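You operate a simulated robot arm through the tools that you are given. There is no shell and no other tool. Be economical: measure what you need, move in short steps, check, and stop when the job is done.

Carry out the task below with a simulated robot arm. There is one attempt and no reset: what you move stays moved.

## Task
Put things in order on the wooden top. At the end: the green floor cleaner bottle stands where the pink dye catcher stood; the pink dye catcher stands where the black napkin roll stood; the white soda pot from the wooden top is in the white bowl; the black napkin roll stands where the white soda pot stood; whatever was shut is shut again. Leave all else as you found it, and nothing knocked over.

The check looks at the end state, three seconds after you hand in, the way a careful person would. Anything else that was tipped, shoved, dropped, spilled or broken makes it a failure. Flat cloth is picked up by pressing the open fingertips on it (5 to 10 N) and closing them slowly along it; thin cloth reads only 2 to 8 mm in the jaws.

## Robot
A 6-joint arm with a two-finger parallel gripper, fixed in place. Base frame: the origin is at the foot of the arm, x ahead of it, y to its left, z up; the work surface is at about z = 0. Units: m, rad, N and s.
With the tool pointing down near the work surface it reaches from about 0.16 to 0.42 m from the base axis. Its first joint turns from -1.152 to 1.152 rad. Payload 1.57 kg.
The TCP is the grasp point between the finger pads, 0.03 m short of the fingertips. In the tool frame z runs along the fingers and y along their closing line. The gripper opens to 0.08 m. The fingers are 0.017 m wide and 0.012 m thick; the gripper's body (0.04 by 0.082 m) begins 0.08 m behind the TCP.
Orientation is that of the tool frame in the base frame, as a unit quaternion [x, y, z, w]. With the fingers straight down and closing along the base's y, the tool's x points along the base's -x, its y along +y and its z along -z.

## Interface
- The arm moves only by the tool send_rows. Its argument "steps" is a list of rows, each a list of 7 numbers: the shift along the tool's x, y, z in m, then the turn, a rotation vector about the tool's x, y, z in rad, then the finger opening in m, from 0 to 0.08. In form: [[tx, ty, tz, ax, ay, az, hand], ...]. A call has 1 to 10 rows; each row shifts and turns the commanded pose from where the row before left it, along the tool's axes as they then stand. Each row takes 0.2 s and may step no farther than 0.05 m and 0.15 rad from the row before; otherwise, or with a gripper value out of range, the whole call is refused. Where a pose cannot be reached the arm comes as near as it can. A force on the tool above 40 N (or 10 N above the force at the start of the call, whichever is more), or a blocked arm, ends the call early, and 0.2 s more pass. Each finger travels about 0.153 m/s and halts on what it meets, pressing with about 31 N; the grip force reading is that of the motor and also rises with nothing between the fingers. The clock runs only during rows and for 0.2 s after the last one: add rows that do not move to give the fingers time. The reply holds the time, the measured pose of the TCP, the force on the tool along the base axes, the opening and the grip force, in the units named above and with some noise.
- Cameras (640 x 400 px; columns grow to the right, rows downward): "scene" is fixed at [0.0486, -0.3258, 0.4215]; the picture's right is [0.74, -0.67, 0.00], its down [-0.47, -0.51, -0.72] and it looks along [0.49, 0.53, -0.69] (base axes); focal length 214 px, centre (320, 200). "wrist" rides on the gripper at [0.072, -0.007, -0.122] in the tool frame; the picture's right is [0.09, 1.00, 0.00], its down [-0.84, 0.08, -0.54] and it looks along [-0.54, 0.05, 0.84] (tool axes); focal length 238 px, centre (320, 200). There is no depth. A picture from a camera that has moved, and an enlarged one, comes with that camera's place and axes in the base frame and with its lens. The place of the scene camera against the robot may be out by one fixed shift of up to 0.025 m in any direction.
- snapshot(camera): a new picture of that camera. It takes no simulated time.
- enlarge(camera, box): a new picture of the part [left, top, right, bottom] of that camera's present view, enlarged. It takes no simulated time.
- hand_in(): hands the job in; it is judged then, once.

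Work in short steps. Places have to be worked out from the pictures, the camera data and where the tool is seen: move nearer, look again, correct. Check each grasp and each placing, and mend what went wrong. You have 120 turns and 76 pictures in all, those below and enlarged ones among them. Open the gripper and draw the arm clear of the work before you hand the job in, unless the task says otherwise; then end with one line.

The tools are called after "Call:" by a JSON object that holds its "method" and its "body". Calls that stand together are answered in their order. send_rows: Moves the arm, as the interface text tells. Its arguments: {"type":"object","properties":{"steps":{"type":"array"}},"required":["steps"]} The other tools are called the same way: snapshot (camera) takes a picture; enlarge (camera, box) takes an enlarged picture of a part of a camera's view; hand_in () hands the job in.

At the start:

```text
t: 0.0
tool_pos: [0.2638, -0.0385, 0.2566]
tool_rot: [0.0, 1.0, 0.0, 0.001]
wrist_force: [-1.1, 0.1, -0.8]
finger_gap: 0.0801
grip_force: 0.2
```

scene: 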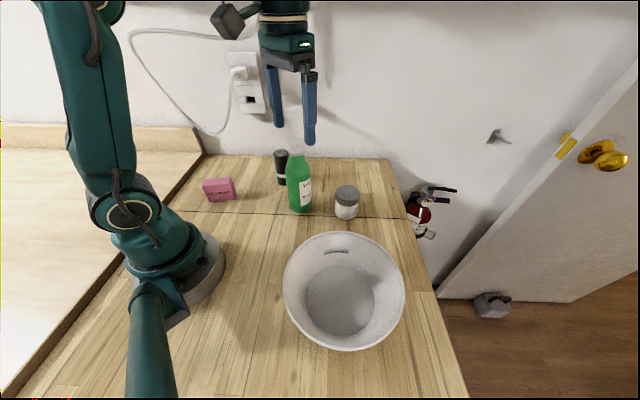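
wrist: 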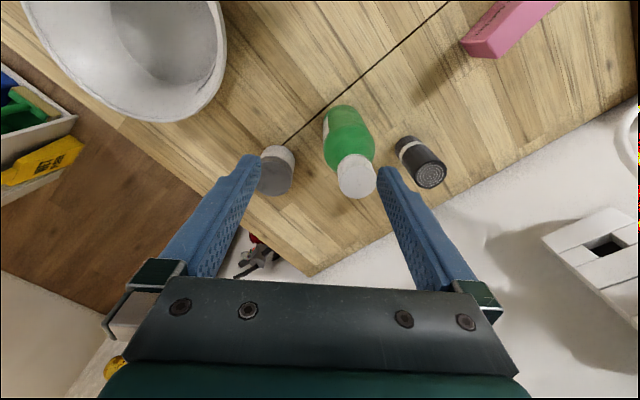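

I take close views of the objects from both cameras, so I can work out their footprints.

Call:
{"method": "enlarge", "body": {"camera": "scene", "box": [190, 130, 380, 249]}}

Call:
{"method": "enlarge", "body": {"camera": "wrist", "box": [220, 0, 600, 237]}}

Call:
{"method": "enlarge", "body": {"camera": "scene", "box": [260, 220, 440, 360]}}

```text
3.36 times, centred on (285, 190) of scene
camera zoom: at [0.0486, -0.3258, 0.4215], right [0.74, -0.67, 0.0], down [-0.47, -0.51, -0.72], along [0.49, 0.53, -0.69], focal length 721 px, centre (438, 235)
```

zoom: 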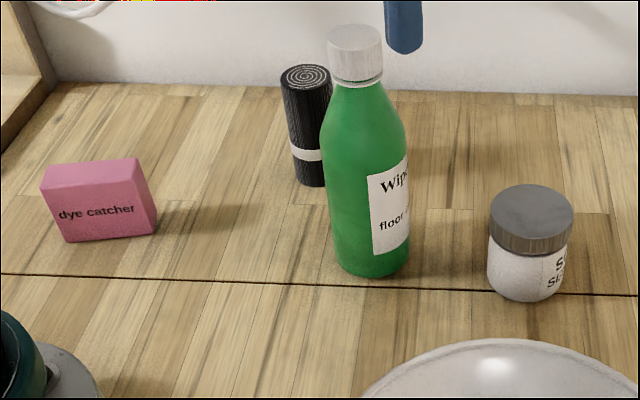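

```text
1.68 times, centred on (410, 118) of wrist
camera zoom: at [0.1926, -0.0447, 0.3772], right [-0.09, 1.0, 0.0], down [0.84, 0.08, 0.54], along [0.54, 0.05, -0.84], focal length 401 px, centre (168, 337)
```

zoom: 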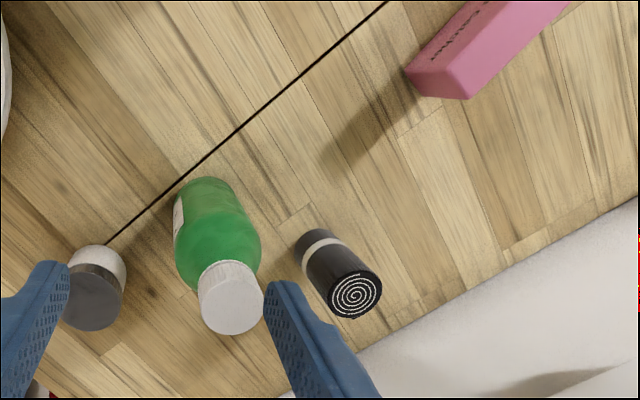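

```text
2.86 times, centred on (350, 290) of scene
camera zoom: at [0.0486, -0.3258, 0.4215], right [0.74, -0.67, 0.0], down [-0.47, -0.51, -0.72], along [0.49, 0.53, -0.69], focal length 613 px, centre (234, -57)
```

zoom: 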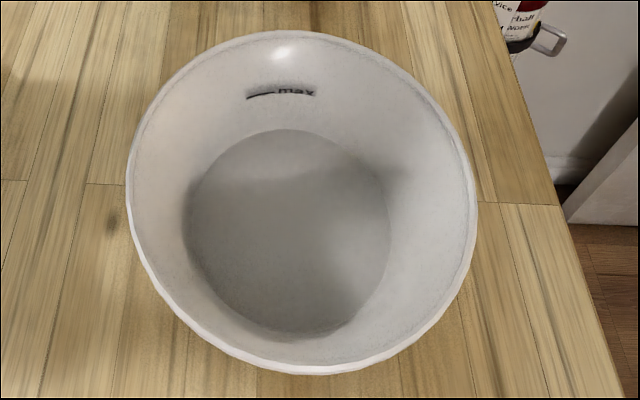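

From both views I put the pot at about (0.362, -0.105), the bottle at (0.29, 0.015) and the roll near (0.31, 0.13). I move above the pot, staying high, and look again.

Call:
{"method": "send_rows", "body": {"steps": [[-0.032, -0.022, 0, 0, 0, 0, 0.08], [-0.032, -0.022, 0, 0, 0, 0, 0.08], [-0.032, -0.022, 0, 0, 0, 0, 0.08], [0, 0, 0.03, 0, 0, 0, 0.08], [0, 0, 0.03, 0, 0, 0, 0.08], [0, 0, 0, 0, 0, 0, 0.08]]}}

Call:
{"method": "snapshot", "body": {"camera": "wrist"}}

Call:
{"method": "snapshot", "body": {"camera": "scene"}}

```text
t: 1.4
tool_pos: [0.3304, -0.0954, 0.1778]
tool_rot: [0.0, 1.0, 0.0, 0.0]
wrist_force: [-0.3, -0.7, -0.2]
finger_gap: 0.0802
grip_force: 0.1
out of reach, approached as far as the arm can: row 2, 3
```

```text
70 pictures are left
camera wrist: at [0.259, -0.1007, 0.2992], right [-0.09, 1.0, 0.0], down [0.84, 0.08, 0.54], along [0.54, 0.05, -0.84], focal length 238 px, centre (320, 200)
```

wrist: 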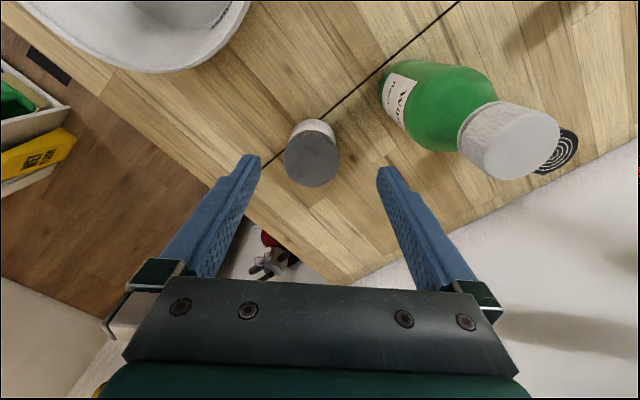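

```text
69 pictures are left
```

scene: 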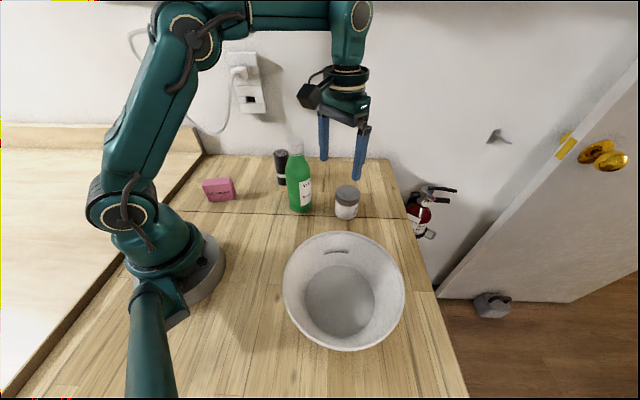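

The pot centre works out to about (0.366, -0.102), with a diameter near 0.06. I come lower above it and check that the reached pose matches.

Call:
{"method": "send_rows", "body": {"steps": [[-0.006, -0.003, 0.029, 0, 0, 0, 0.08], [-0.03, -0.003, 0.029, 0, 0, 0, 0.08], [0, 0, 0, 0, 0, 0, 0.08]]}}

Call:
{"method": "snapshot", "body": {"camera": "wrist"}}

Call:
{"method": "snapshot", "body": {"camera": "scene"}}

```text
t: 2.2
tool_pos: [0.3664, -0.0995, 0.1204]
tool_rot: [0.0, 1.0, -0.001, 0.001]
wrist_force: [0.1, -0.5, 0.6]
finger_gap: 0.0796
grip_force: 0.0
```

```text
68 pictures are left
camera wrist: at [0.2943, -0.1061, 0.2411], right [-0.09, 1.0, 0.0], down [0.84, 0.08, 0.54], along [0.54, 0.05, -0.84], focal length 238 px, centre (320, 200)
```

wrist: 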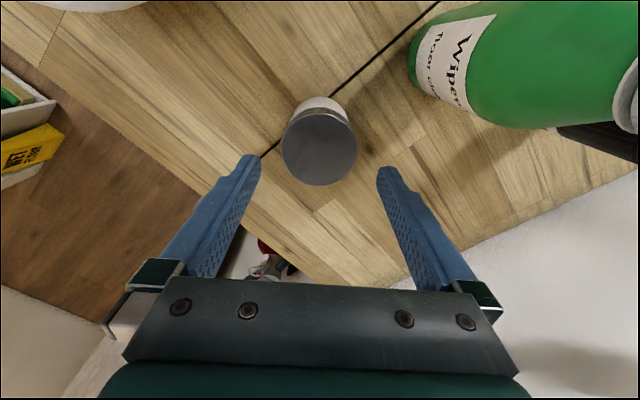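

```text
67 pictures are left
```

scene: 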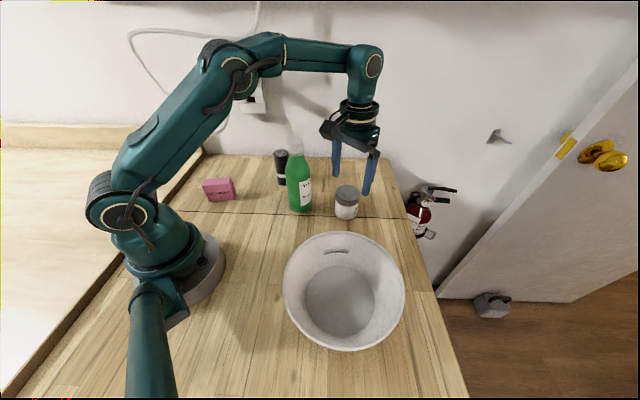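

The pot is centred at about (0.363, -0.100), right under the tool. I go straight down to z ≈ 0.045 with the fingers open.

Call:
{"method": "send_rows", "body": {"steps": [[0.003, 0, 0.025, 0, 0, 0, 0.08], [0, 0, 0.025, 0, 0, 0, 0.08], [0, 0, 0.015, 0, 0, 0, 0.08], [0, 0, 0.01, 0, 0, 0, 0.08], [0, 0, 0, 0, 0, 0, 0.08]]}}

Call:
{"method": "snapshot", "body": {"camera": "wrist"}}

```text
t: 3.4
tool_pos: [0.3635, -0.1012, 0.0459]
tool_rot: [0.001, 1.0, 0.0, 0.001]
wrist_force: [0.3, 0.3, -0.1]
finger_gap: 0.0802
grip_force: 0.1
```

```text
66 pictures are left
camera wrist: at [0.2914, -0.107, 0.1663], right [-0.09, 1.0, 0.0], down [0.84, 0.08, 0.54], along [0.54, 0.05, -0.84], focal length 238 px, centre (320, 200)
```

wrist: 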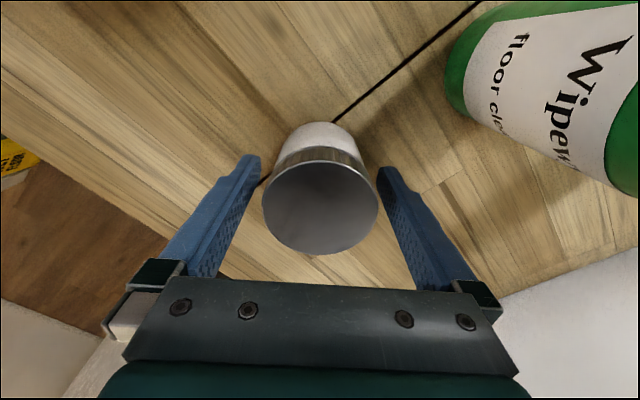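

The pot sits centred between the fingers with clearance on both sides. I close on it and give the fingers time.

Call:
{"method": "send_rows", "body": {"steps": [[0, 0, 0, 0, 0, 0, 0.066], [0, 0, 0, 0, 0, 0, 0.055], [0, 0, 0, 0, 0, 0, 0.045], [0, 0, 0, 0, 0, 0, 0.045]]}}

```text
t: 4.4
tool_pos: [0.3645, -0.101, 0.0447]
tool_rot: [0.0, 1.0, 0.001, 0.001]
wrist_force: [0.5, -0.4, 0.1]
finger_gap: 0.0578
grip_force: 30.8
```

The gap reads 0.058 with grip force, so the pot is held. I lift it and draw back towards the bowl.

Call:
{"method": "send_rows", "body": {"steps": [[0, 0, -0.02, 0, 0, 0, 0.045], [0, 0, -0.035, 0, 0, 0, 0.045], [0.015, 0, -0.045, 0, 0, 0, 0.045], [0.03, -0.01, -0.035, 0, 0, 0, 0.045], [0.035, -0.03, -0.01, 0, 0, 0, 0.045], [0.035, -0.03, 0, 0, 0, 0, 0.045], [0, 0, 0, 0, 0, 0, 0.045]]}}

Call:
{"method": "snapshot", "body": {"camera": "wrist"}}

Call:
{"method": "snapshot", "body": {"camera": "scene"}}

```text
t: 6.0
tool_pos: [0.2475, -0.172, 0.1909]
tool_rot: [0.0, 1.0, 0.0, 0.0]
wrist_force: [-0.8, 0.1, -0.9]
finger_gap: 0.0578
grip_force: 31.2
```

```text
65 pictures are left
camera wrist: at [0.1762, -0.1774, 0.3122], right [-0.09, 1.0, 0.0], down [0.84, 0.08, 0.54], along [0.54, 0.05, -0.84], focal length 238 px, centre (320, 200)
```

wrist: 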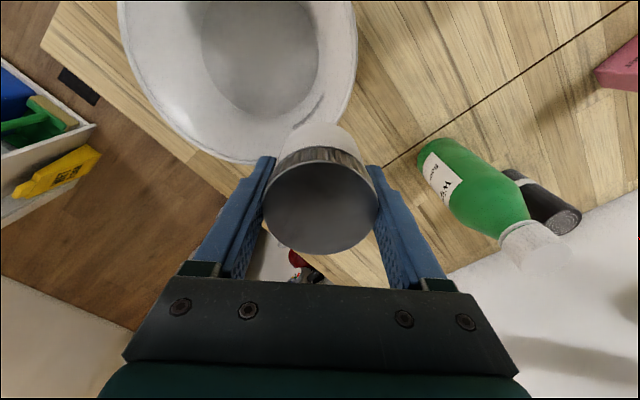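

```text
64 pictures are left
```

scene: 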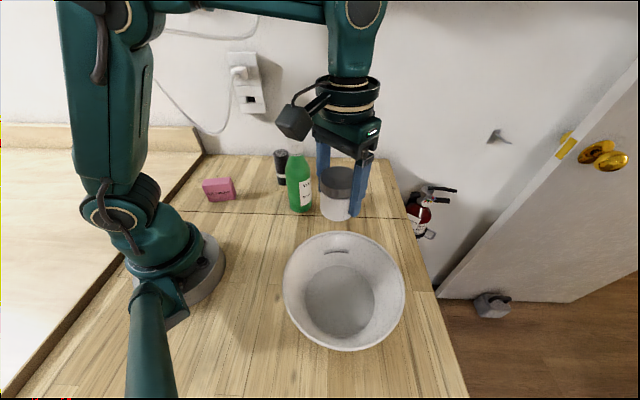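

The bowl floor centre works out to about (0.190, -0.241), and the pot bottom is well above the rim. I move over it at this height and look.

Call:
{"method": "send_rows", "body": {"steps": [[0.02, -0.023, 0, 0, 0, 0, 0.045], [0.02, -0.023, 0, 0, 0, 0, 0.045], [0.0175, -0.023, 0, 0, 0, 0, 0.045], [0, 0, 0, 0, 0, 0, 0.045]]}}

Call:
{"method": "snapshot", "body": {"camera": "wrist"}}

Call:
{"method": "snapshot", "body": {"camera": "scene"}}

```text
t: 7.0
tool_pos: [0.1902, -0.2408, 0.1899]
tool_rot: [0.0, 1.0, 0.0, 0.0]
wrist_force: [0.9, 0.0, -1.5]
finger_gap: 0.0579
grip_force: 31.0
```

```text
63 pictures are left
camera wrist: at [0.1187, -0.2467, 0.3111], right [-0.09, 1.0, 0.0], down [0.84, 0.08, 0.54], along [0.54, 0.05, -0.84], focal length 238 px, centre (320, 200)
```

wrist: 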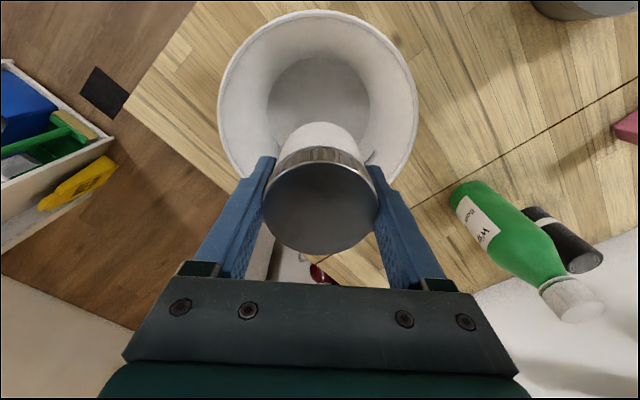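

```text
62 pictures are left
```

scene: 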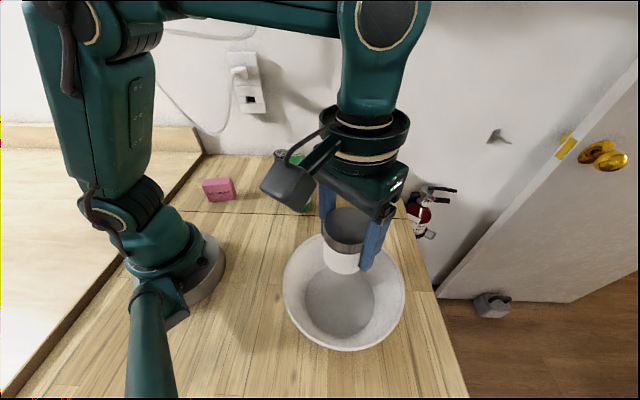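

The tool is over the floor centre and the fingers clear the rim. I lower most of the way, then feel for the bowl floor in small steps.

Call:
{"method": "send_rows", "body": {"steps": [[0, 0, 0.035, 0, 0, 0, 0.045], [0, 0, 0.035, 0, 0, 0, 0.045], [0, 0, 0.03, 0, 0, 0, 0.045], [0, 0, 0.015, 0, 0, 0, 0.045], [0, 0, 0.008, 0, 0, 0, 0.045], [0, 0, 0.004, 0, 0, 0, 0.045], [0, 0, 0, 0, 0, 0, 0.045]]}}

Call:
{"method": "snapshot", "body": {"camera": "wrist"}}

```text
t: 8.6
tool_pos: [0.192, -0.2412, 0.063]
tool_rot: [0.0, 1.0, -0.001, 0.001]
wrist_force: [0.0, 0.3, -1.7]
finger_gap: 0.0575
grip_force: 31.3
```

```text
61 pictures are left
camera wrist: at [0.119, -0.2461, 0.1847], right [-0.09, 1.0, 0.0], down [0.84, 0.08, 0.54], along [0.54, 0.05, -0.84], focal length 238 px, centre (320, 200)
```

wrist: 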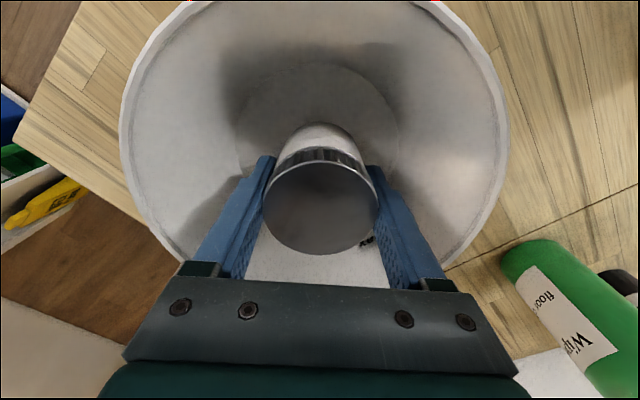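

There is no contact yet at z = 0.063. I keep lowering in small steps.

Call:
{"method": "send_rows", "body": {"steps": [[0, 0, 0.004, 0, 0, 0, 0.045], [0, 0, 0.003, 0, 0, 0, 0.045], [0, 0, 0.002, 0, 0, 0, 0.045], [0, 0, 0.002, 0, 0, 0, 0.045]]}}

```text
t: 9.6
tool_pos: [0.1926, -0.2396, 0.052]
tool_rot: [0.0, 1.0, 0.0, 0.001]
wrist_force: [-0.3, -0.4, -2.3]
finger_gap: 0.0577
grip_force: 30.5
```

Call:
{"method": "send_rows", "body": {"steps": [[0, 0, 0.002, 0, 0, 0, 0.045], [0, 0, 0.0015, 0, 0, 0, 0.045], [0, 0, 0, 0, 0, 0, 0.045]]}}

```text
t: 10.4
tool_pos: [0.192, -0.2407, 0.0487]
tool_rot: [-0.001, 1.0, -0.002, 0.001]
wrist_force: [-3.6, 4.4, 27.3]
finger_gap: 0.0578
grip_force: 31.2
```

The force reading of 27 N shows the pot is resting on the bowl floor. I ease off, open slowly and rise.

Call:
{"method": "send_rows", "body": {"steps": [[0, 0, -0.001, 0, 0, 0, 0.045], [0, 0, 0, 0, 0, 0, 0.06], [0, 0, 0, 0, 0, 0, 0.068], [0, 0, 0, 0, 0, 0, 0.072], [0, 0, -0.02, 0, 0, 0, 0.072], [0, 0, -0.04, 0, 0, 0, 0.072], [0, 0, -0.045, 0, 0, 0, 0.072], [0, 0, -0.045, 0, 0, 0, 0.072], [0, 0, 0, 0, 0, 0, 0.072]]}}

Call:
{"method": "snapshot", "body": {"camera": "wrist"}}

Call:
{"method": "snapshot", "body": {"camera": "scene"}}

```text
t: 12.4
tool_pos: [0.1901, -0.2407, 0.201]
tool_rot: [0.0, 1.0, 0.0, 0.001]
wrist_force: [0.0, -0.3, 1.1]
finger_gap: 0.072
grip_force: 0.1
```

```text
60 pictures are left
camera wrist: at [0.1184, -0.2463, 0.3217], right [-0.09, 1.0, 0.0], down [0.84, 0.08, 0.54], along [0.54, 0.05, -0.84], focal length 238 px, centre (320, 200)
```

wrist: 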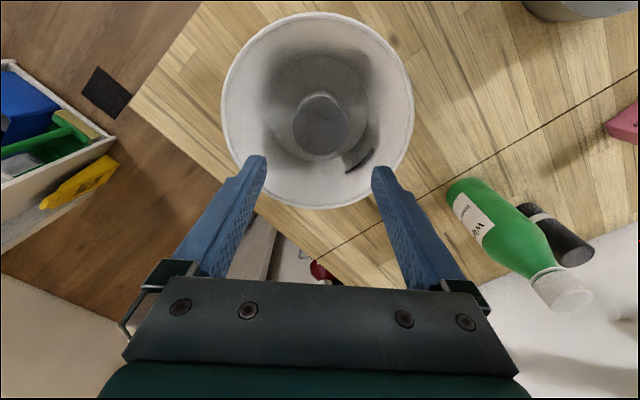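

```text
59 pictures are left
```

scene: 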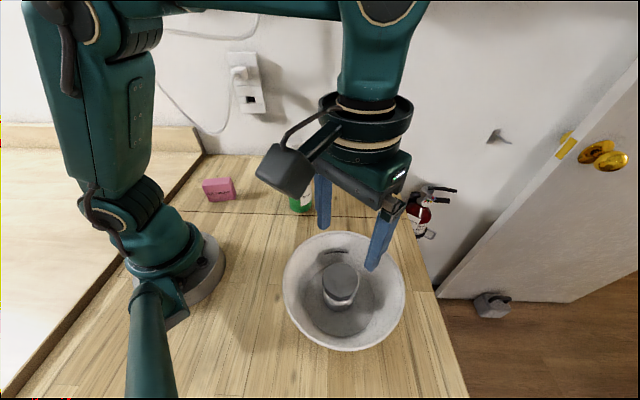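

The pot stands upright in the middle of the bowl. Next comes the roll, near (0.316, 0.121). I go there with a detour near the base, at safe height past the bottle.

Call:
{"method": "send_rows", "body": {"steps": [[0, 0.01, -0.04, 0, 0, 0, 0.08], [0, 0.045, -0.01, 0, 0, 0, 0.08], [0, 0.048, 0, 0, 0, 0, 0.08], [0, 0.048, 0, 0, 0, 0, 0.08], [0, 0.048, 0, 0, 0, 0, 0.08], [0, 0.048, 0, 0, 0, 0, 0.08], [0, 0.048, 0, 0, 0, 0, 0.08], [-0.02, 0.04, 0, 0, 0, 0, 0.08], [-0.03, 0.015, 0, 0, 0, 0, 0.08], [0, 0, 0, 0, 0, 0, 0.08]]}}

Call:
{"method": "snapshot", "body": {"camera": "wrist"}}

Call:
{"method": "snapshot", "body": {"camera": "scene"}}

```text
t: 14.6
tool_pos: [0.2423, 0.1118, 0.2501]
tool_rot: [-0.001, 1.0, -0.001, 0.0]
wrist_force: [-0.4, 0.5, 0.1]
finger_gap: 0.0801
grip_force: 0.1
```

```text
58 pictures are left
camera wrist: at [0.1699, 0.1057, 0.3713], right [-0.09, 1.0, 0.0], down [0.84, 0.08, 0.54], along [0.54, 0.05, -0.84], focal length 238 px, centre (320, 200)
```

wrist: 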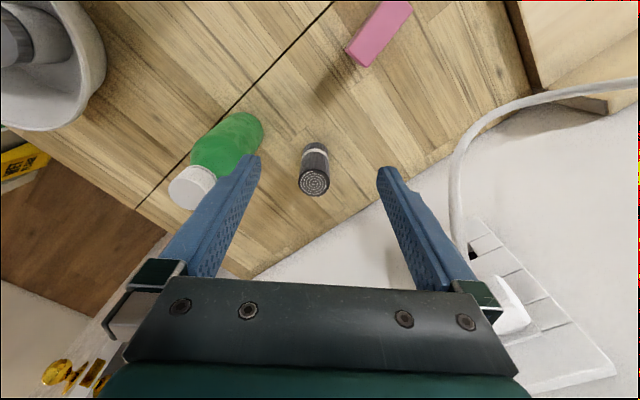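

```text
57 pictures are left
```

scene: 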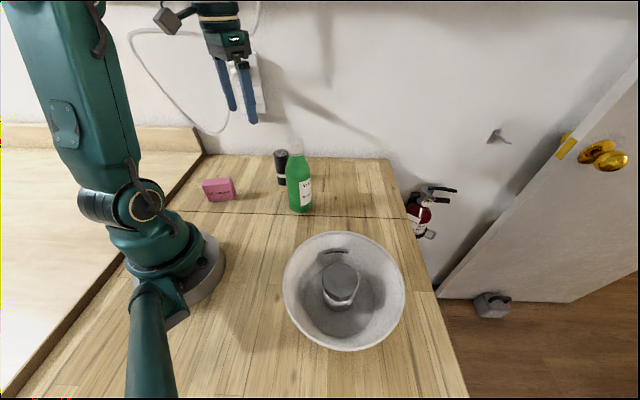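

The roll is at about (0.321, 0.110), about 0.09 tall and 0.043 in diameter. I come down above it, keeping the left finger clear of the bottle.

Call:
{"method": "send_rows", "body": {"steps": [[-0.026, 0, 0.033, 0, 0, 0, 0.08], [-0.026, 0, 0.033, 0, 0, 0, 0.08], [-0.026, 0, 0.03, 0, 0, 0, 0.08], [0, 0, 0, 0, 0, 0, 0.08]]}}

Call:
{"method": "snapshot", "body": {"camera": "wrist"}}

```text
t: 15.6
tool_pos: [0.3185, 0.1102, 0.1544]
tool_rot: [0.0, 1.0, 0.0, 0.001]
wrist_force: [0.4, -0.2, 0.0]
finger_gap: 0.0801
grip_force: 0.0
```

```text
56 pictures are left
camera wrist: at [0.2468, 0.1056, 0.2748], right [-0.09, 1.0, 0.0], down [0.84, 0.08, 0.54], along [0.54, 0.05, -0.84], focal length 238 px, centre (320, 200)
```

wrist: 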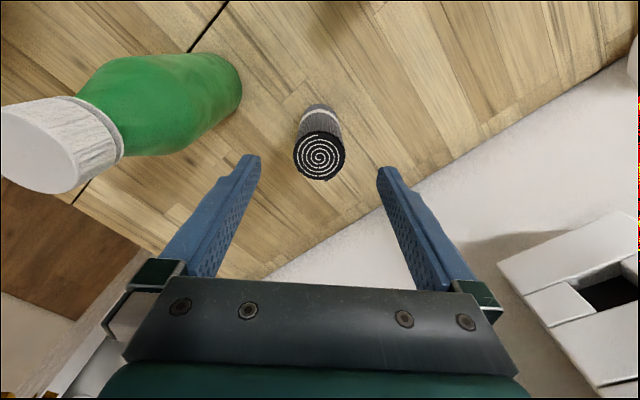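

The roll centre is about (0.320, 0.111), so x needs only 2 mm. I descend to z ≈ 0.05 around it.

Call:
{"method": "send_rows", "body": {"steps": [[-0.002, 0.001, 0.03, 0, 0, 0, 0.08], [0, 0, 0.03, 0, 0, 0, 0.08], [0, 0, 0.025, 0, 0, 0, 0.08], [0, 0, 0.019, 0, 0, 0, 0.08], [0, 0, 0, 0, 0, 0, 0.08]]}}

Call:
{"method": "snapshot", "body": {"camera": "wrist"}}

Call:
{"method": "snapshot", "body": {"camera": "scene"}}

```text
t: 16.8
tool_pos: [0.3219, 0.1097, 0.0489]
tool_rot: [0.0, 1.0, -0.001, 0.001]
wrist_force: [-0.9, -1.0, -0.1]
finger_gap: 0.0801
grip_force: 0.0
```

```text
55 pictures are left
camera wrist: at [0.249, 0.1045, 0.17], right [-0.09, 1.0, 0.0], down [0.84, 0.08, 0.54], along [0.54, 0.05, -0.84], focal length 238 px, centre (320, 200)
```

wrist: 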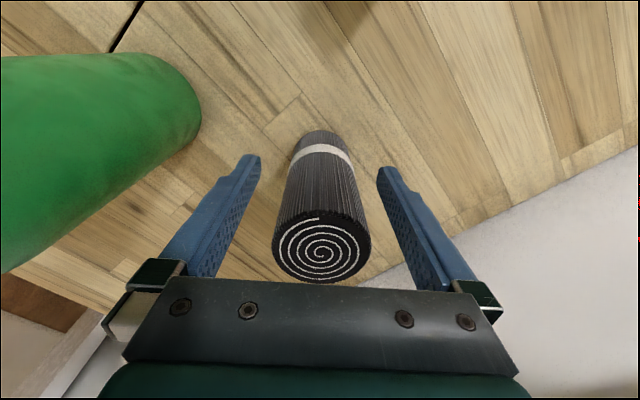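

```text
54 pictures are left
```

scene: 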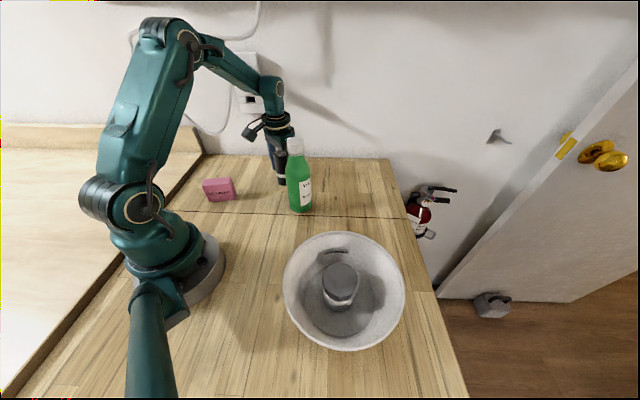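

The roll is centred between the fingers. I close on it slowly.

Call:
{"method": "send_rows", "body": {"steps": [[0, 0, 0, 0, 0, 0, 0.06], [0, 0, 0, 0, 0, 0, 0.047], [0, 0, 0, 0, 0, 0, 0.038], [0, 0, 0, 0, 0, 0, 0.032], [0, 0, 0, 0, 0, 0, 0.032]]}}

```text
t: 18.0
tool_pos: [0.3218, 0.1101, 0.0494]
tool_rot: [0.0, 1.0, 0.0, 0.002]
wrist_force: [0.4, 0.8, 0.7]
finger_gap: 0.0413
grip_force: 31.4
```

The roll is held (0.041 gap). I lift it, draw back near the base and carry it around the inner side of the bottle.

Call:
{"method": "send_rows", "body": {"steps": [[0, 0, -0.03, 0, 0, 0, 0.032], [0, 0, -0.045, 0, 0, 0, 0.032], [0.03, 0, -0.04, 0, 0, 0, 0.032], [0.045, 0, -0.03, 0, 0, 0, 0.032], [0.045, -0.01, 0, 0, 0, 0, 0.032], [0, -0.045, 0, 0, 0, 0, 0.032], [0, -0.048, 0, 0, 0, 0, 0.032], [0, -0.048, 0, 0, 0, 0, 0.032], [0, -0.048, 0, 0, 0, 0, 0.032], [0, -0.011, 0, 0, 0, 0, 0.032]]}}

Call:
{"method": "snapshot", "body": {"camera": "wrist"}}

Call:
{"method": "snapshot", "body": {"camera": "scene"}}

```text
refused: row 4 steps farther than a row can; nothing moved
```

```text
53 pictures are left
camera wrist: at [0.249, 0.1045, 0.1704], right [-0.09, 1.0, 0.0], down [0.84, 0.08, 0.54], along [0.54, 0.05, -0.84], focal length 238 px, centre (320, 200)
```

wrist: 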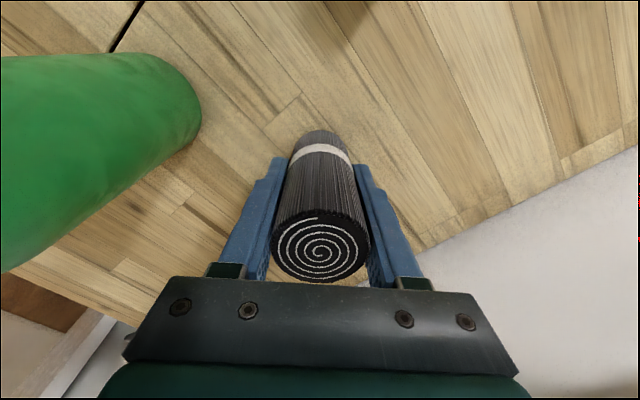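

```text
52 pictures are left
```

scene: 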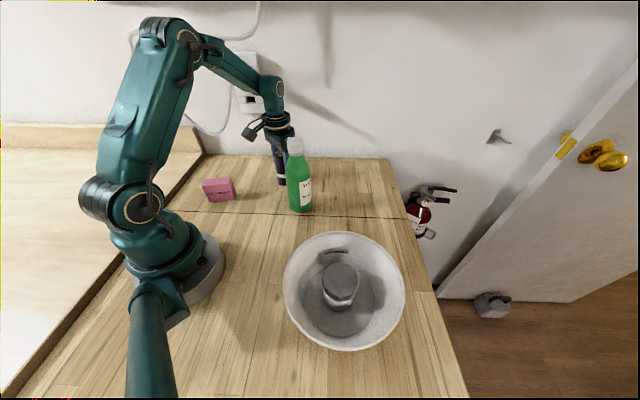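

One row was too long, so nothing moved and the roll is still held. I send the lift again with shorter steps.

Call:
{"method": "send_rows", "body": {"steps": [[0, 0, -0.03, 0, 0, 0, 0.032], [0, 0, -0.045, 0, 0, 0, 0.032], [0.025, 0, -0.04, 0, 0, 0, 0.032], [0.04, 0, -0.027, 0, 0, 0, 0.032], [0.045, 0, -0.005, 0, 0, 0, 0.032], [0.01, -0.045, 0, 0, 0, 0, 0.032], [0, -0.048, 0, 0, 0, 0, 0.032], [0, -0.048, 0, 0, 0, 0, 0.032], [0, -0.048, 0, 0, 0, 0, 0.032], [0, -0.021, 0, 0, 0, 0, 0.032]]}}

Call:
{"method": "snapshot", "body": {"camera": "scene"}}

```text
t: 20.2
tool_pos: [0.2008, -0.0996, 0.1965]
tool_rot: [0.001, 1.0, 0.0, 0.0]
wrist_force: [0.6, 0.6, -1.4]
finger_gap: 0.0413
grip_force: 31.4
```

```text
51 pictures are left
```

scene: 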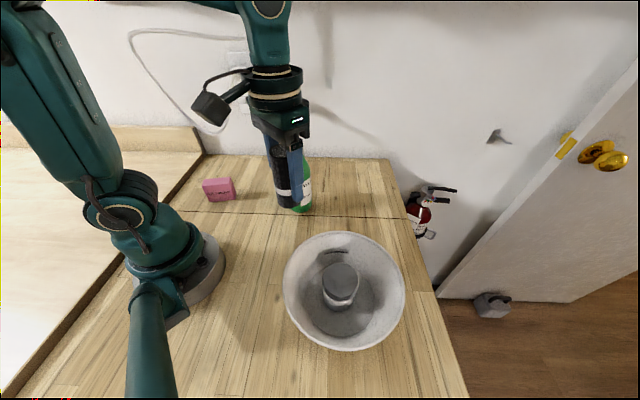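

The roll is held clear of everything. I carry it out to the pot's old place at (0.364, -0.1005), going down to z ≈ 0.11.

Call:
{"method": "send_rows", "body": {"steps": [[-0.04, 0, 0.015, 0, 0, 0, 0.032], [-0.041, 0, 0.02, 0, 0, 0, 0.032], [-0.041, -0.001, 0.025, 0, 0, 0, 0.032], [-0.041, 0, 0.025, 0, 0, 0, 0.032], [0, 0, 0, 0, 0, 0, 0.032]]}}

Call:
{"method": "snapshot", "body": {"camera": "wrist"}}

```text
t: 21.4
tool_pos: [0.3647, -0.0995, 0.1108]
tool_rot: [0.001, 1.0, 0.0, -0.001]
wrist_force: [1.4, -0.2, -1.4]
finger_gap: 0.041
grip_force: 30.7
```

```text
50 pictures are left
camera wrist: at [0.2922, -0.1061, 0.2322], right [-0.09, 1.0, 0.0], down [0.84, 0.08, 0.54], along [0.54, 0.05, -0.84], focal length 238 px, centre (320, 200)
```

wrist: 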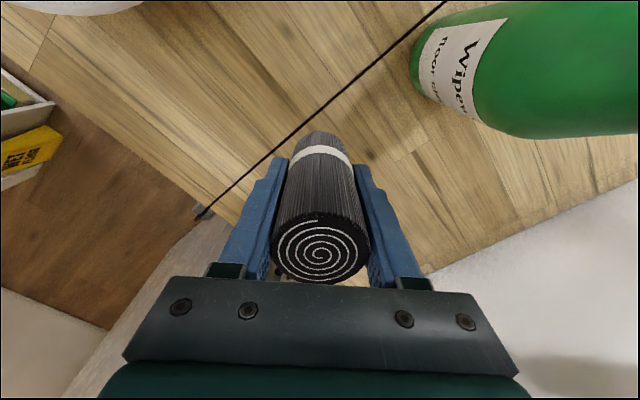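

Place and clearance are good. I lower it to where it should just touch the top (tool z ≈ 0.05) and watch the force.

Call:
{"method": "send_rows", "body": {"steps": [[0, 0, 0.03, 0, 0, 0, 0.032], [0, 0, 0.02, 0, 0, 0, 0.032], [0, 0, 0.006, 0, 0, 0, 0.032], [0, 0, 0.003, 0, 0, 0, 0.032], [0, 0, 0.002, 0, 0, 0, 0.032], [0, 0, 0, 0, 0, 0, 0.032]]}}

```text
t: 22.8
tool_pos: [0.3642, -0.0993, 0.0509]
tool_rot: [-0.001, 1.0, 0.0, 0.0]
wrist_force: [-0.1, 0.0, -0.7]
finger_gap: 0.041
grip_force: 30.6
```

Call:
{"method": "send_rows", "body": {"steps": [[0, 0, 0.0015, 0, 0, 0, 0.032], [0, 0, 0.0015, 0, 0, 0, 0.032], [0, 0, 0, 0, 0, 0, 0.032]]}}

```text
t: 23.6
tool_pos: [0.3644, -0.1008, 0.049]
tool_rot: [0.001, 1.0, 0.0, 0.001]
wrist_force: [-5.2, 2.9, 20.2]
finger_gap: 0.0413
grip_force: 30.7
```

The force of 20 N shows it stands on the top. I ease off, open slowly and lift away.

Call:
{"method": "send_rows", "body": {"steps": [[0, 0, -0.0008, 0, 0, 0, 0.032], [0, 0, 0, 0, 0, 0, 0.045], [0, 0, 0, 0, 0, 0, 0.055], [0, 0, 0, 0, 0, 0, 0.07], [0, 0, -0.02, 0, 0, 0, 0.07], [0, 0, -0.035, 0, 0, 0, 0.07], [0, 0, -0.04, 0, 0, 0, 0.07], [0.03, 0, -0.035, 0, 0, 0, 0.07], [0.04, 0, -0.02, 0, 0, 0, 0.07], [0, 0, 0, 0, 0, 0, 0.07]]}}

Call:
{"method": "snapshot", "body": {"camera": "wrist"}}

Call:
{"method": "snapshot", "body": {"camera": "scene"}}

```text
t: 25.8
tool_pos: [0.2947, -0.0998, 0.1991]
tool_rot: [0.0, 1.0, 0.0, 0.001]
wrist_force: [0.1, -0.6, -0.3]
finger_gap: 0.0702
grip_force: 0.1
```

```text
49 pictures are left
camera wrist: at [0.2217, -0.1065, 0.3196], right [-0.09, 1.0, 0.0], down [0.84, 0.08, 0.54], along [0.54, 0.05, -0.84], focal length 238 px, centre (320, 200)
```

wrist: 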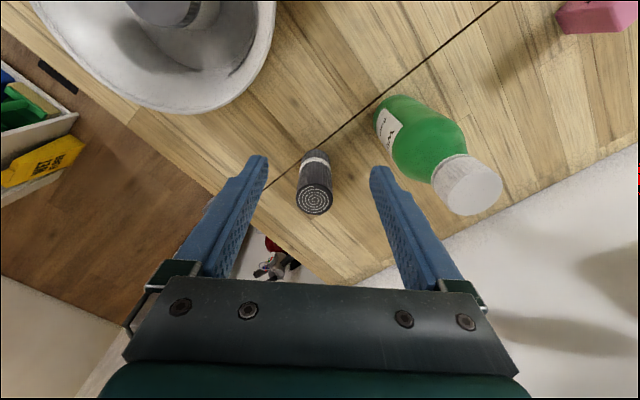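

```text
48 pictures are left
```

scene: 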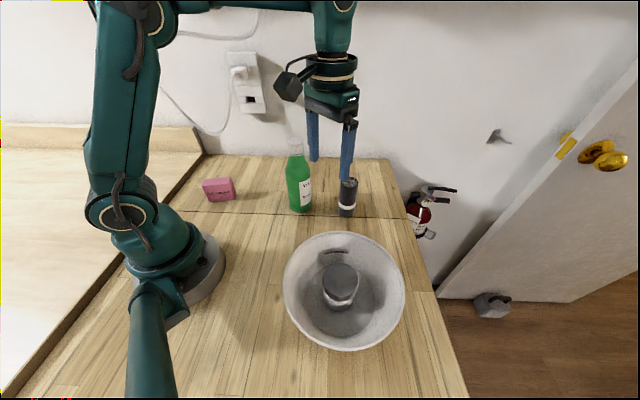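

The roll stands upright in the pot's old place. Next is the pink box: I return along the inner path at height and view it.

Call:
{"method": "send_rows", "body": {"steps": [[0.045, 0, -0.02, 0, 0, 0, 0.08], [0.045, 0, -0.02, 0, 0, 0, 0.08], [0.01, 0.045, 0, 0, 0, 0, 0.08], [0.005, 0.048, 0, 0, 0, 0, 0.08], [0, 0.048, 0, 0, 0, 0, 0.08], [0, 0.048, 0, 0, 0, 0, 0.08], [0.01, 0.047, 0, 0, 0, 0, 0.08], [0.01, 0.047, 0, 0, 0, 0, 0.08], [0, 0, 0, 0, 0, 0, 0.08]]}}

Call:
{"method": "snapshot", "body": {"camera": "wrist"}}

Call:
{"method": "snapshot", "body": {"camera": "scene"}}

```text
t: 27.8
tool_pos: [0.1687, 0.1826, 0.2384]
tool_rot: [0.0, 1.0, -0.001, 0.0]
wrist_force: [-0.5, -0.2, 0.2]
finger_gap: 0.0801
grip_force: 0.1
```

```text
47 pictures are left
camera wrist: at [0.0966, 0.1768, 0.3593], right [-0.09, 1.0, 0.0], down [0.84, 0.08, 0.54], along [0.54, 0.05, -0.84], focal length 238 px, centre (320, 200)
```

wrist: 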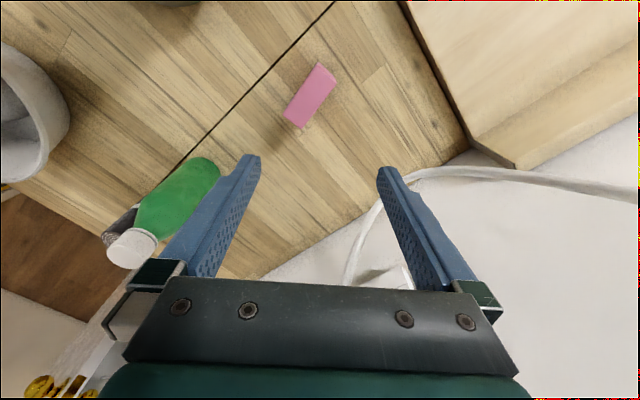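

```text
46 pictures are left
```

scene: 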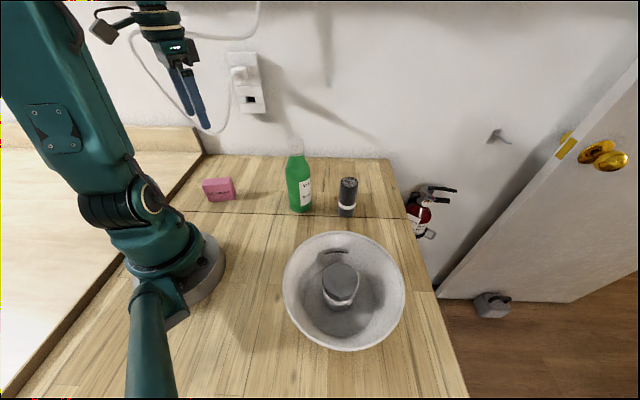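

Call:
{"method": "enlarge", "body": {"camera": "wrist", "box": [260, 45, 372, 115]}}

```text
5.71 times, centred on (316, 80) of wrist
camera zoom: at [0.0966, 0.1768, 0.3593], right [-0.09, 1.0, 0.0], down [0.84, 0.08, 0.54], along [0.54, 0.05, -0.84], focal length 1362 px, centre (343, 886)
```

zoom: 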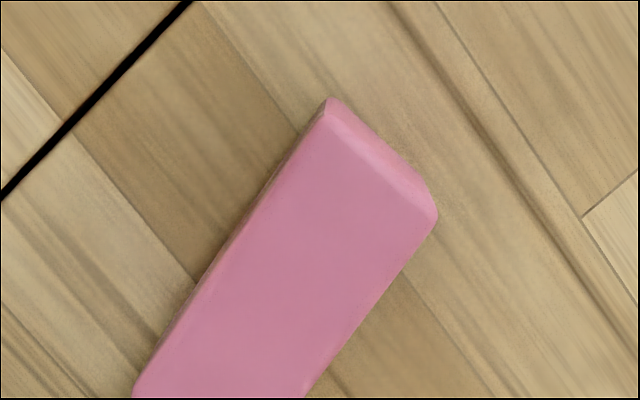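

The box centre is about (0.149, 0.168), its long side running at about -33° and roughly 0.067 x 0.028 in plan. I go above it and turn the tool by +0.57 rad, so the fingers close across its thin side.

Call:
{"method": "send_rows", "body": {"steps": [[0.01, -0.007, 0.03, 0, 0, 0, 0.08], [0.01, -0.007, 0.03, 0, 0, 0, 0.08], [0, 0, 0.02, 0, 0, 0.143, 0.08], [0, 0, 0, 0, 0, 0.143, 0.08], [0, 0, 0, 0, 0, 0.143, 0.08], [0, 0, 0, 0, 0, 0.141, 0.08], [0, 0, 0, 0, 0, 0, 0.08]]}}

Call:
{"method": "snapshot", "body": {"camera": "wrist"}}

Call:
{"method": "snapshot", "body": {"camera": "scene"}}

```text
t: 29.4
tool_pos: [0.1498, 0.1694, 0.1587]
tool_rot: [0.283, 0.959, -0.001, 0.001]
wrist_force: [0.1, 0.0, 0.6]
finger_gap: 0.0798
grip_force: 0.0
```

```text
44 pictures are left
camera wrist: at [0.0853, 0.2033, 0.2795], right [0.46, 0.89, 0.0], down [0.74, -0.39, 0.54], along [0.48, -0.25, -0.84], focal length 238 px, centre (320, 200)
```

wrist: 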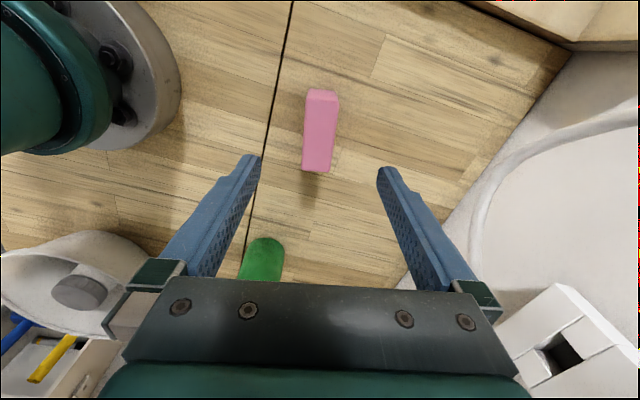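

```text
43 pictures are left
```

scene: 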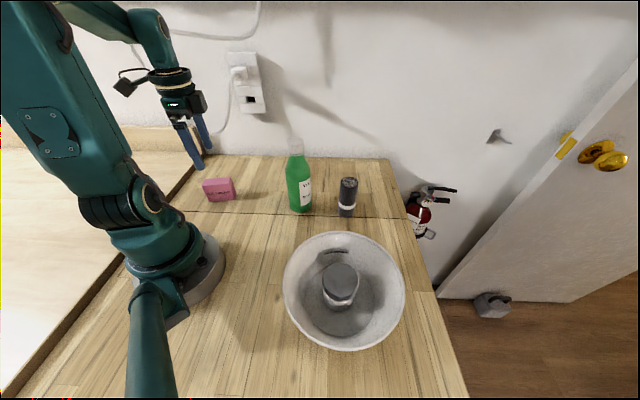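

The fingers line up with the box: its centre at (0.151, 0.168) is within 2 mm of the tool. I descend to z ≈ 0.04.

Call:
{"method": "send_rows", "body": {"steps": [[0, 0, 0.035, 0, 0, 0, 0.08], [0, 0, 0.035, 0, 0, 0, 0.08], [-0.001, 0, 0.03, 0, 0, 0, 0.08], [0, 0, 0.018, 0, 0, 0, 0.08], [0, 0, 0, 0, 0, 0, 0.08]]}}

Call:
{"method": "snapshot", "body": {"camera": "wrist"}}

Call:
{"method": "enlarge", "body": {"camera": "scene", "box": [150, 120, 310, 220]}}

```text
t: 30.6
tool_pos: [0.1504, 0.1683, 0.0394]
tool_rot: [0.282, 0.96, 0.0, 0.001]
wrist_force: [1.1, 0.2, -0.7]
finger_gap: 0.08
grip_force: 0.1
```

```text
42 pictures are left
camera wrist: at [0.0867, 0.2028, 0.1607], right [0.46, 0.89, 0.0], down [0.75, -0.39, 0.54], along [0.48, -0.25, -0.84], focal length 238 px, centre (320, 200)
```

wrist: 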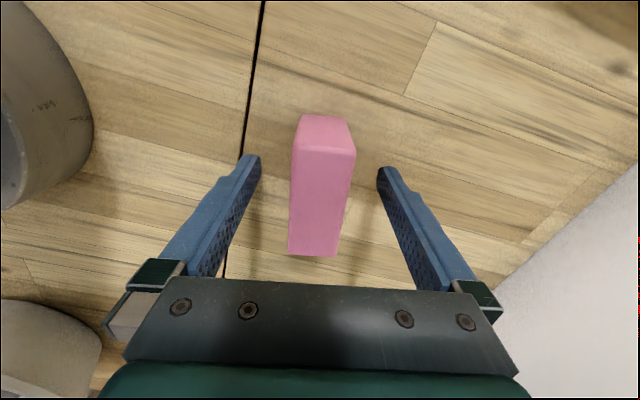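

```text
4.00 times, centred on (230, 170) of scene
camera zoom: at [0.0486, -0.3258, 0.4215], right [0.74, -0.67, 0.0], down [-0.47, -0.51, -0.72], along [0.49, 0.53, -0.69], focal length 858 px, centre (680, 320)
```

zoom: 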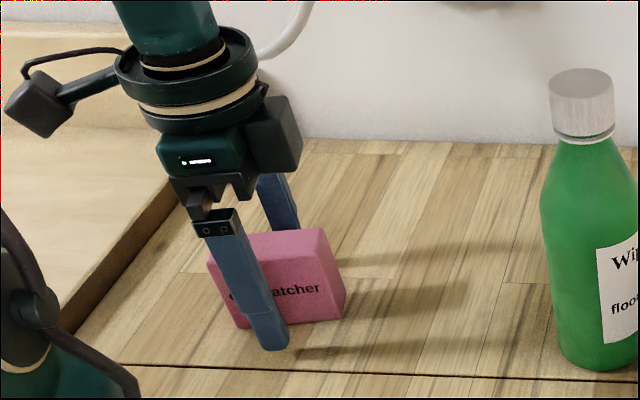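

The box is centred along and across the fingers. I close slowly.

Call:
{"method": "send_rows", "body": {"steps": [[0, 0, 0, 0, 0, 0, 0.06], [0, 0, 0, 0, 0, 0, 0.045], [0, 0, 0, 0, 0, 0, 0.033], [0, 0, 0, 0, 0, 0, 0.022], [0, 0, 0, 0, 0, 0, 0.018], [0, 0, 0, 0, 0, 0, 0.018]]}}

Call:
{"method": "snapshot", "body": {"camera": "wrist"}}

```text
t: 32.0
tool_pos: [0.1519, 0.1684, 0.0397]
tool_rot: [0.282, 0.959, 0.0, 0.0]
wrist_force: [-0.6, 0.4, -0.1]
finger_gap: 0.0289
grip_force: 31.7
```

```text
40 pictures are left
camera wrist: at [0.0867, 0.2028, 0.161], right [0.46, 0.89, 0.0], down [0.75, -0.39, 0.54], along [0.48, -0.25, -0.84], focal length 238 px, centre (320, 200)
```

wrist: 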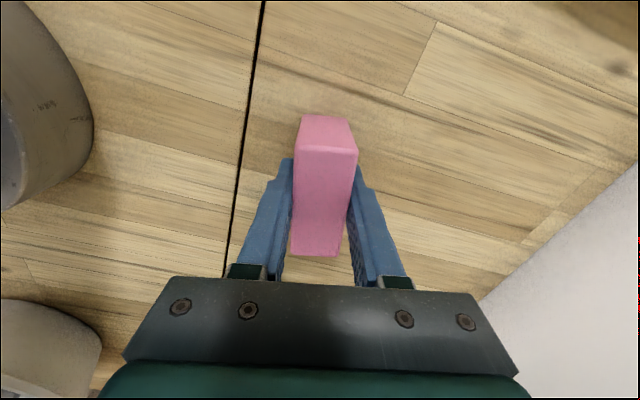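

The box is held (0.029 gap). I lift it and carry it straight towards the roll's old place at (0.3215, 0.110), keeping the same heading.

Call:
{"method": "send_rows", "body": {"steps": [[0, 0, -0.02, 0, 0, 0, 0.018], [0, 0, -0.04, 0, 0, 0, 0.018], [0, 0, -0.04, 0, 0, 0, 0.018], [-0.04, 0.011, 0, 0, 0, 0, 0.018], [-0.045, 0.011, 0, 0, 0, 0, 0.018], [-0.045, 0.011, 0, 0, 0, 0, 0.018], [-0.0454, 0.0107, 0, 0, 0, 0, 0.018], [0, 0, 0, 0, 0, 0, 0.018]]}}

Call:
{"method": "snapshot", "body": {"camera": "wrist"}}

Call:
{"method": "snapshot", "body": {"camera": "scene"}}

```text
t: 33.8
tool_pos: [0.3221, 0.1107, 0.1409]
tool_rot: [0.282, 0.96, 0.0, -0.001]
wrist_force: [0.2, -0.1, 0.1]
finger_gap: 0.0288
grip_force: 30.8
```

```text
39 pictures are left
camera wrist: at [0.2584, 0.144, 0.2627], right [0.46, 0.89, 0.0], down [0.75, -0.39, 0.54], along [0.48, -0.25, -0.84], focal length 238 px, centre (320, 200)
```

wrist: 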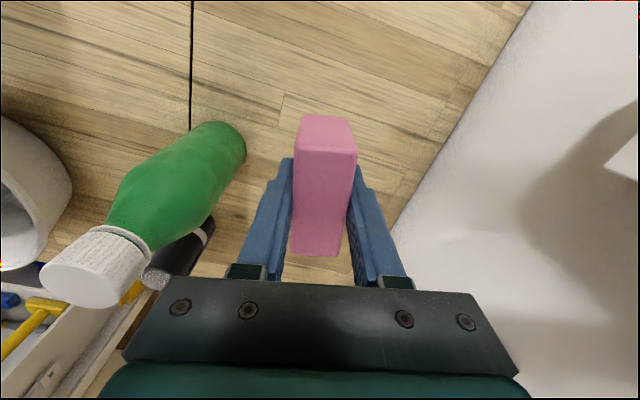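

```text
38 pictures are left
```

scene: 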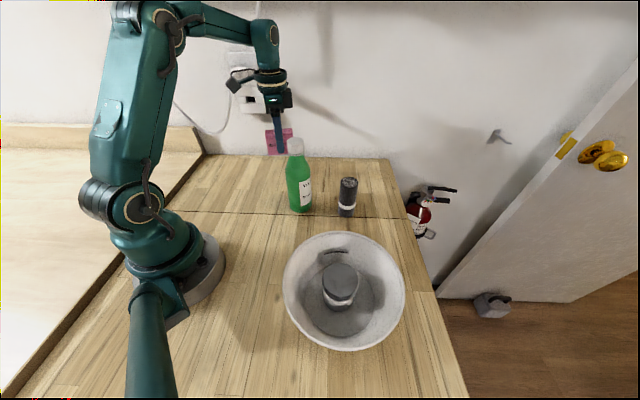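

The box hangs over its target with room to the bottle. I lower it to just above the touch height.

Call:
{"method": "send_rows", "body": {"steps": [[0, 0, 0.035, 0, 0, 0, 0.018], [0, 0, 0.035, 0, 0, 0, 0.018], [0, 0, 0.02, 0, 0, 0, 0.018], [0, 0, 0.006, 0, 0, 0, 0.018], [0, 0, 0.003, 0, 0, 0, 0.018], [0, 0, 0, 0, 0, 0, 0.018]]}}

```text
t: 35.2
tool_pos: [0.3231, 0.1101, 0.042]
tool_rot: [0.281, 0.96, 0.0, 0.0]
wrist_force: [0.2, -0.1, 0.2]
finger_gap: 0.0289
grip_force: 30.8
```

Call:
{"method": "send_rows", "body": {"steps": [[0, 0, 0.0015, 0, 0, 0, 0.018], [0, 0, 0.0015, 0, 0, 0, 0.018], [0, 0, 0, 0, 0, 0, 0.018]]}}

```text
t: 36.0
tool_pos: [0.3217, 0.1117, 0.039]
tool_rot: [0.282, 0.959, 0.001, 0.002]
wrist_force: [-5.6, -1.7, 22.5]
finger_gap: 0.0287
grip_force: 31.0
```

It has touched down (22 N). I ease off, open a little, lift away and draw back.

Call:
{"method": "send_rows", "body": {"steps": [[0, 0, -0.001, 0, 0, 0, 0.018], [0, 0, 0, 0, 0, 0, 0.032], [0, 0, 0, 0, 0, 0, 0.045], [0, 0, 0, 0, 0, 0, 0.052], [0, 0, -0.02, 0, 0, 0, 0.052], [0, 0, -0.04, 0, 0, 0, 0.052], [0, 0, -0.045, 0, 0, 0, 0.052], [0.035, 0, -0.03, 0, 0, 0, 0.052], [0.04, -0.005, -0.025, 0, 0, 0, 0.07], [0, 0, 0, 0, 0, 0, 0.08]]}}

Call:
{"method": "snapshot", "body": {"camera": "wrist"}}

Call:
{"method": "snapshot", "body": {"camera": "scene"}}

```text
t: 38.2
tool_pos: [0.2555, 0.1469, 0.199]
tool_rot: [0.282, 0.959, 0.0, 0.002]
wrist_force: [0.3, 0.7, -0.7]
finger_gap: 0.0798
grip_force: 0.0
```

```text
37 pictures are left
camera wrist: at [0.1914, 0.1805, 0.3209], right [0.46, 0.89, 0.0], down [0.75, -0.39, 0.54], along [0.48, -0.25, -0.84], focal length 238 px, centre (320, 200)
```

wrist: 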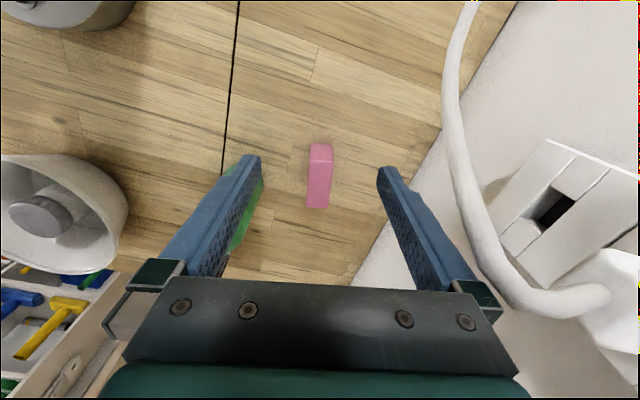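

```text
36 pictures are left
```

scene: 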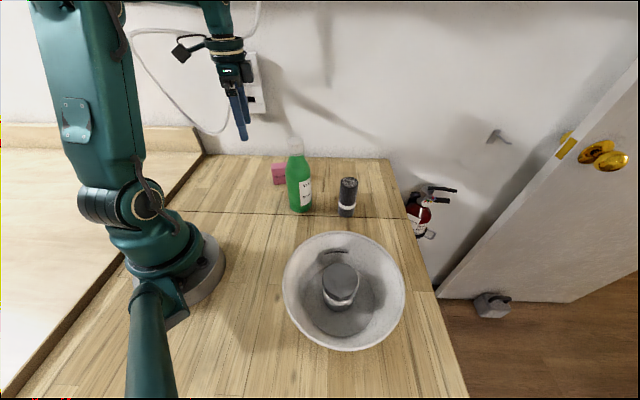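

The pink box stands in the roll's old place. For the bottle, I rise, turn the tool back and look from behind it to fix its place and height.

Call:
{"method": "send_rows", "body": {"steps": [[0, 0, -0.012, 0, 0, -0.143, 0.08], [0, 0, -0.012, 0, 0, -0.143, 0.08], [0, 0, -0.012, 0, 0, -0.143, 0.08], [0, 0, -0.01, 0, 0, -0.142, 0.08], [0.02, -0.04, 0, 0, 0, 0, 0.08], [0.02, -0.045, 0, 0, 0, 0, 0.08], [0.01, -0.045, 0, 0, 0, 0, 0.08], [0, 0, 0, 0, 0, 0, 0.08]]}}

Call:
{"method": "snapshot", "body": {"camera": "wrist"}}

Call:
{"method": "enlarge", "body": {"camera": "scene", "box": [240, 130, 368, 220]}}

```text
t: 40.0
tool_pos: [0.2039, 0.0166, 0.2448]
tool_rot: [0.0, 1.0, 0.0, 0.0]
wrist_force: [0.3, 0.3, -0.6]
finger_gap: 0.0803
grip_force: 0.1
```

```text
35 pictures are left
camera wrist: at [0.133, 0.0102, 0.3664], right [-0.09, 1.0, 0.0], down [0.84, 0.08, 0.54], along [0.54, 0.05, -0.84], focal length 238 px, centre (320, 200)
```

wrist: 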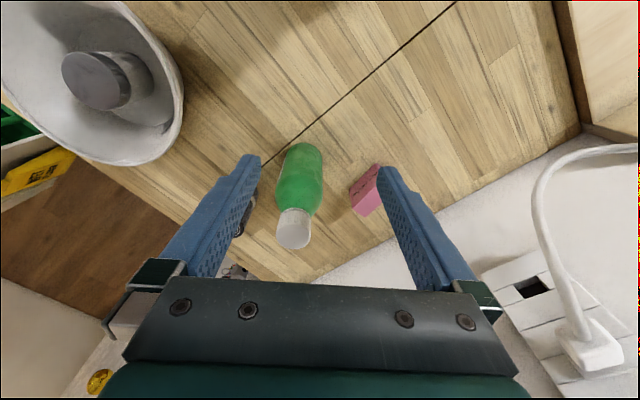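

```text
4.44 times, centred on (304, 175) of scene
camera zoom: at [0.0486, -0.3258, 0.4215], right [0.74, -0.67, 0.0], down [-0.47, -0.51, -0.72], along [0.49, 0.53, -0.69], focal length 953 px, centre (391, 311)
```

zoom: 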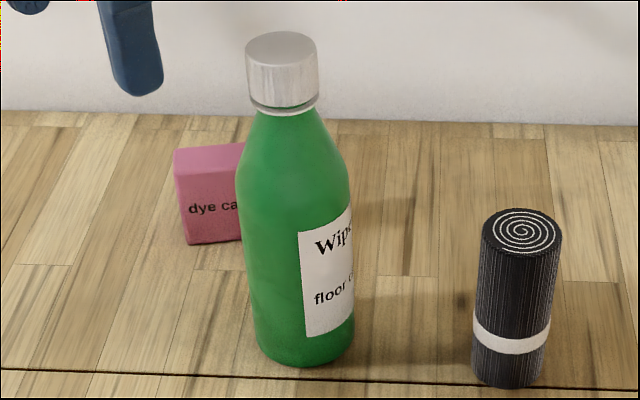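

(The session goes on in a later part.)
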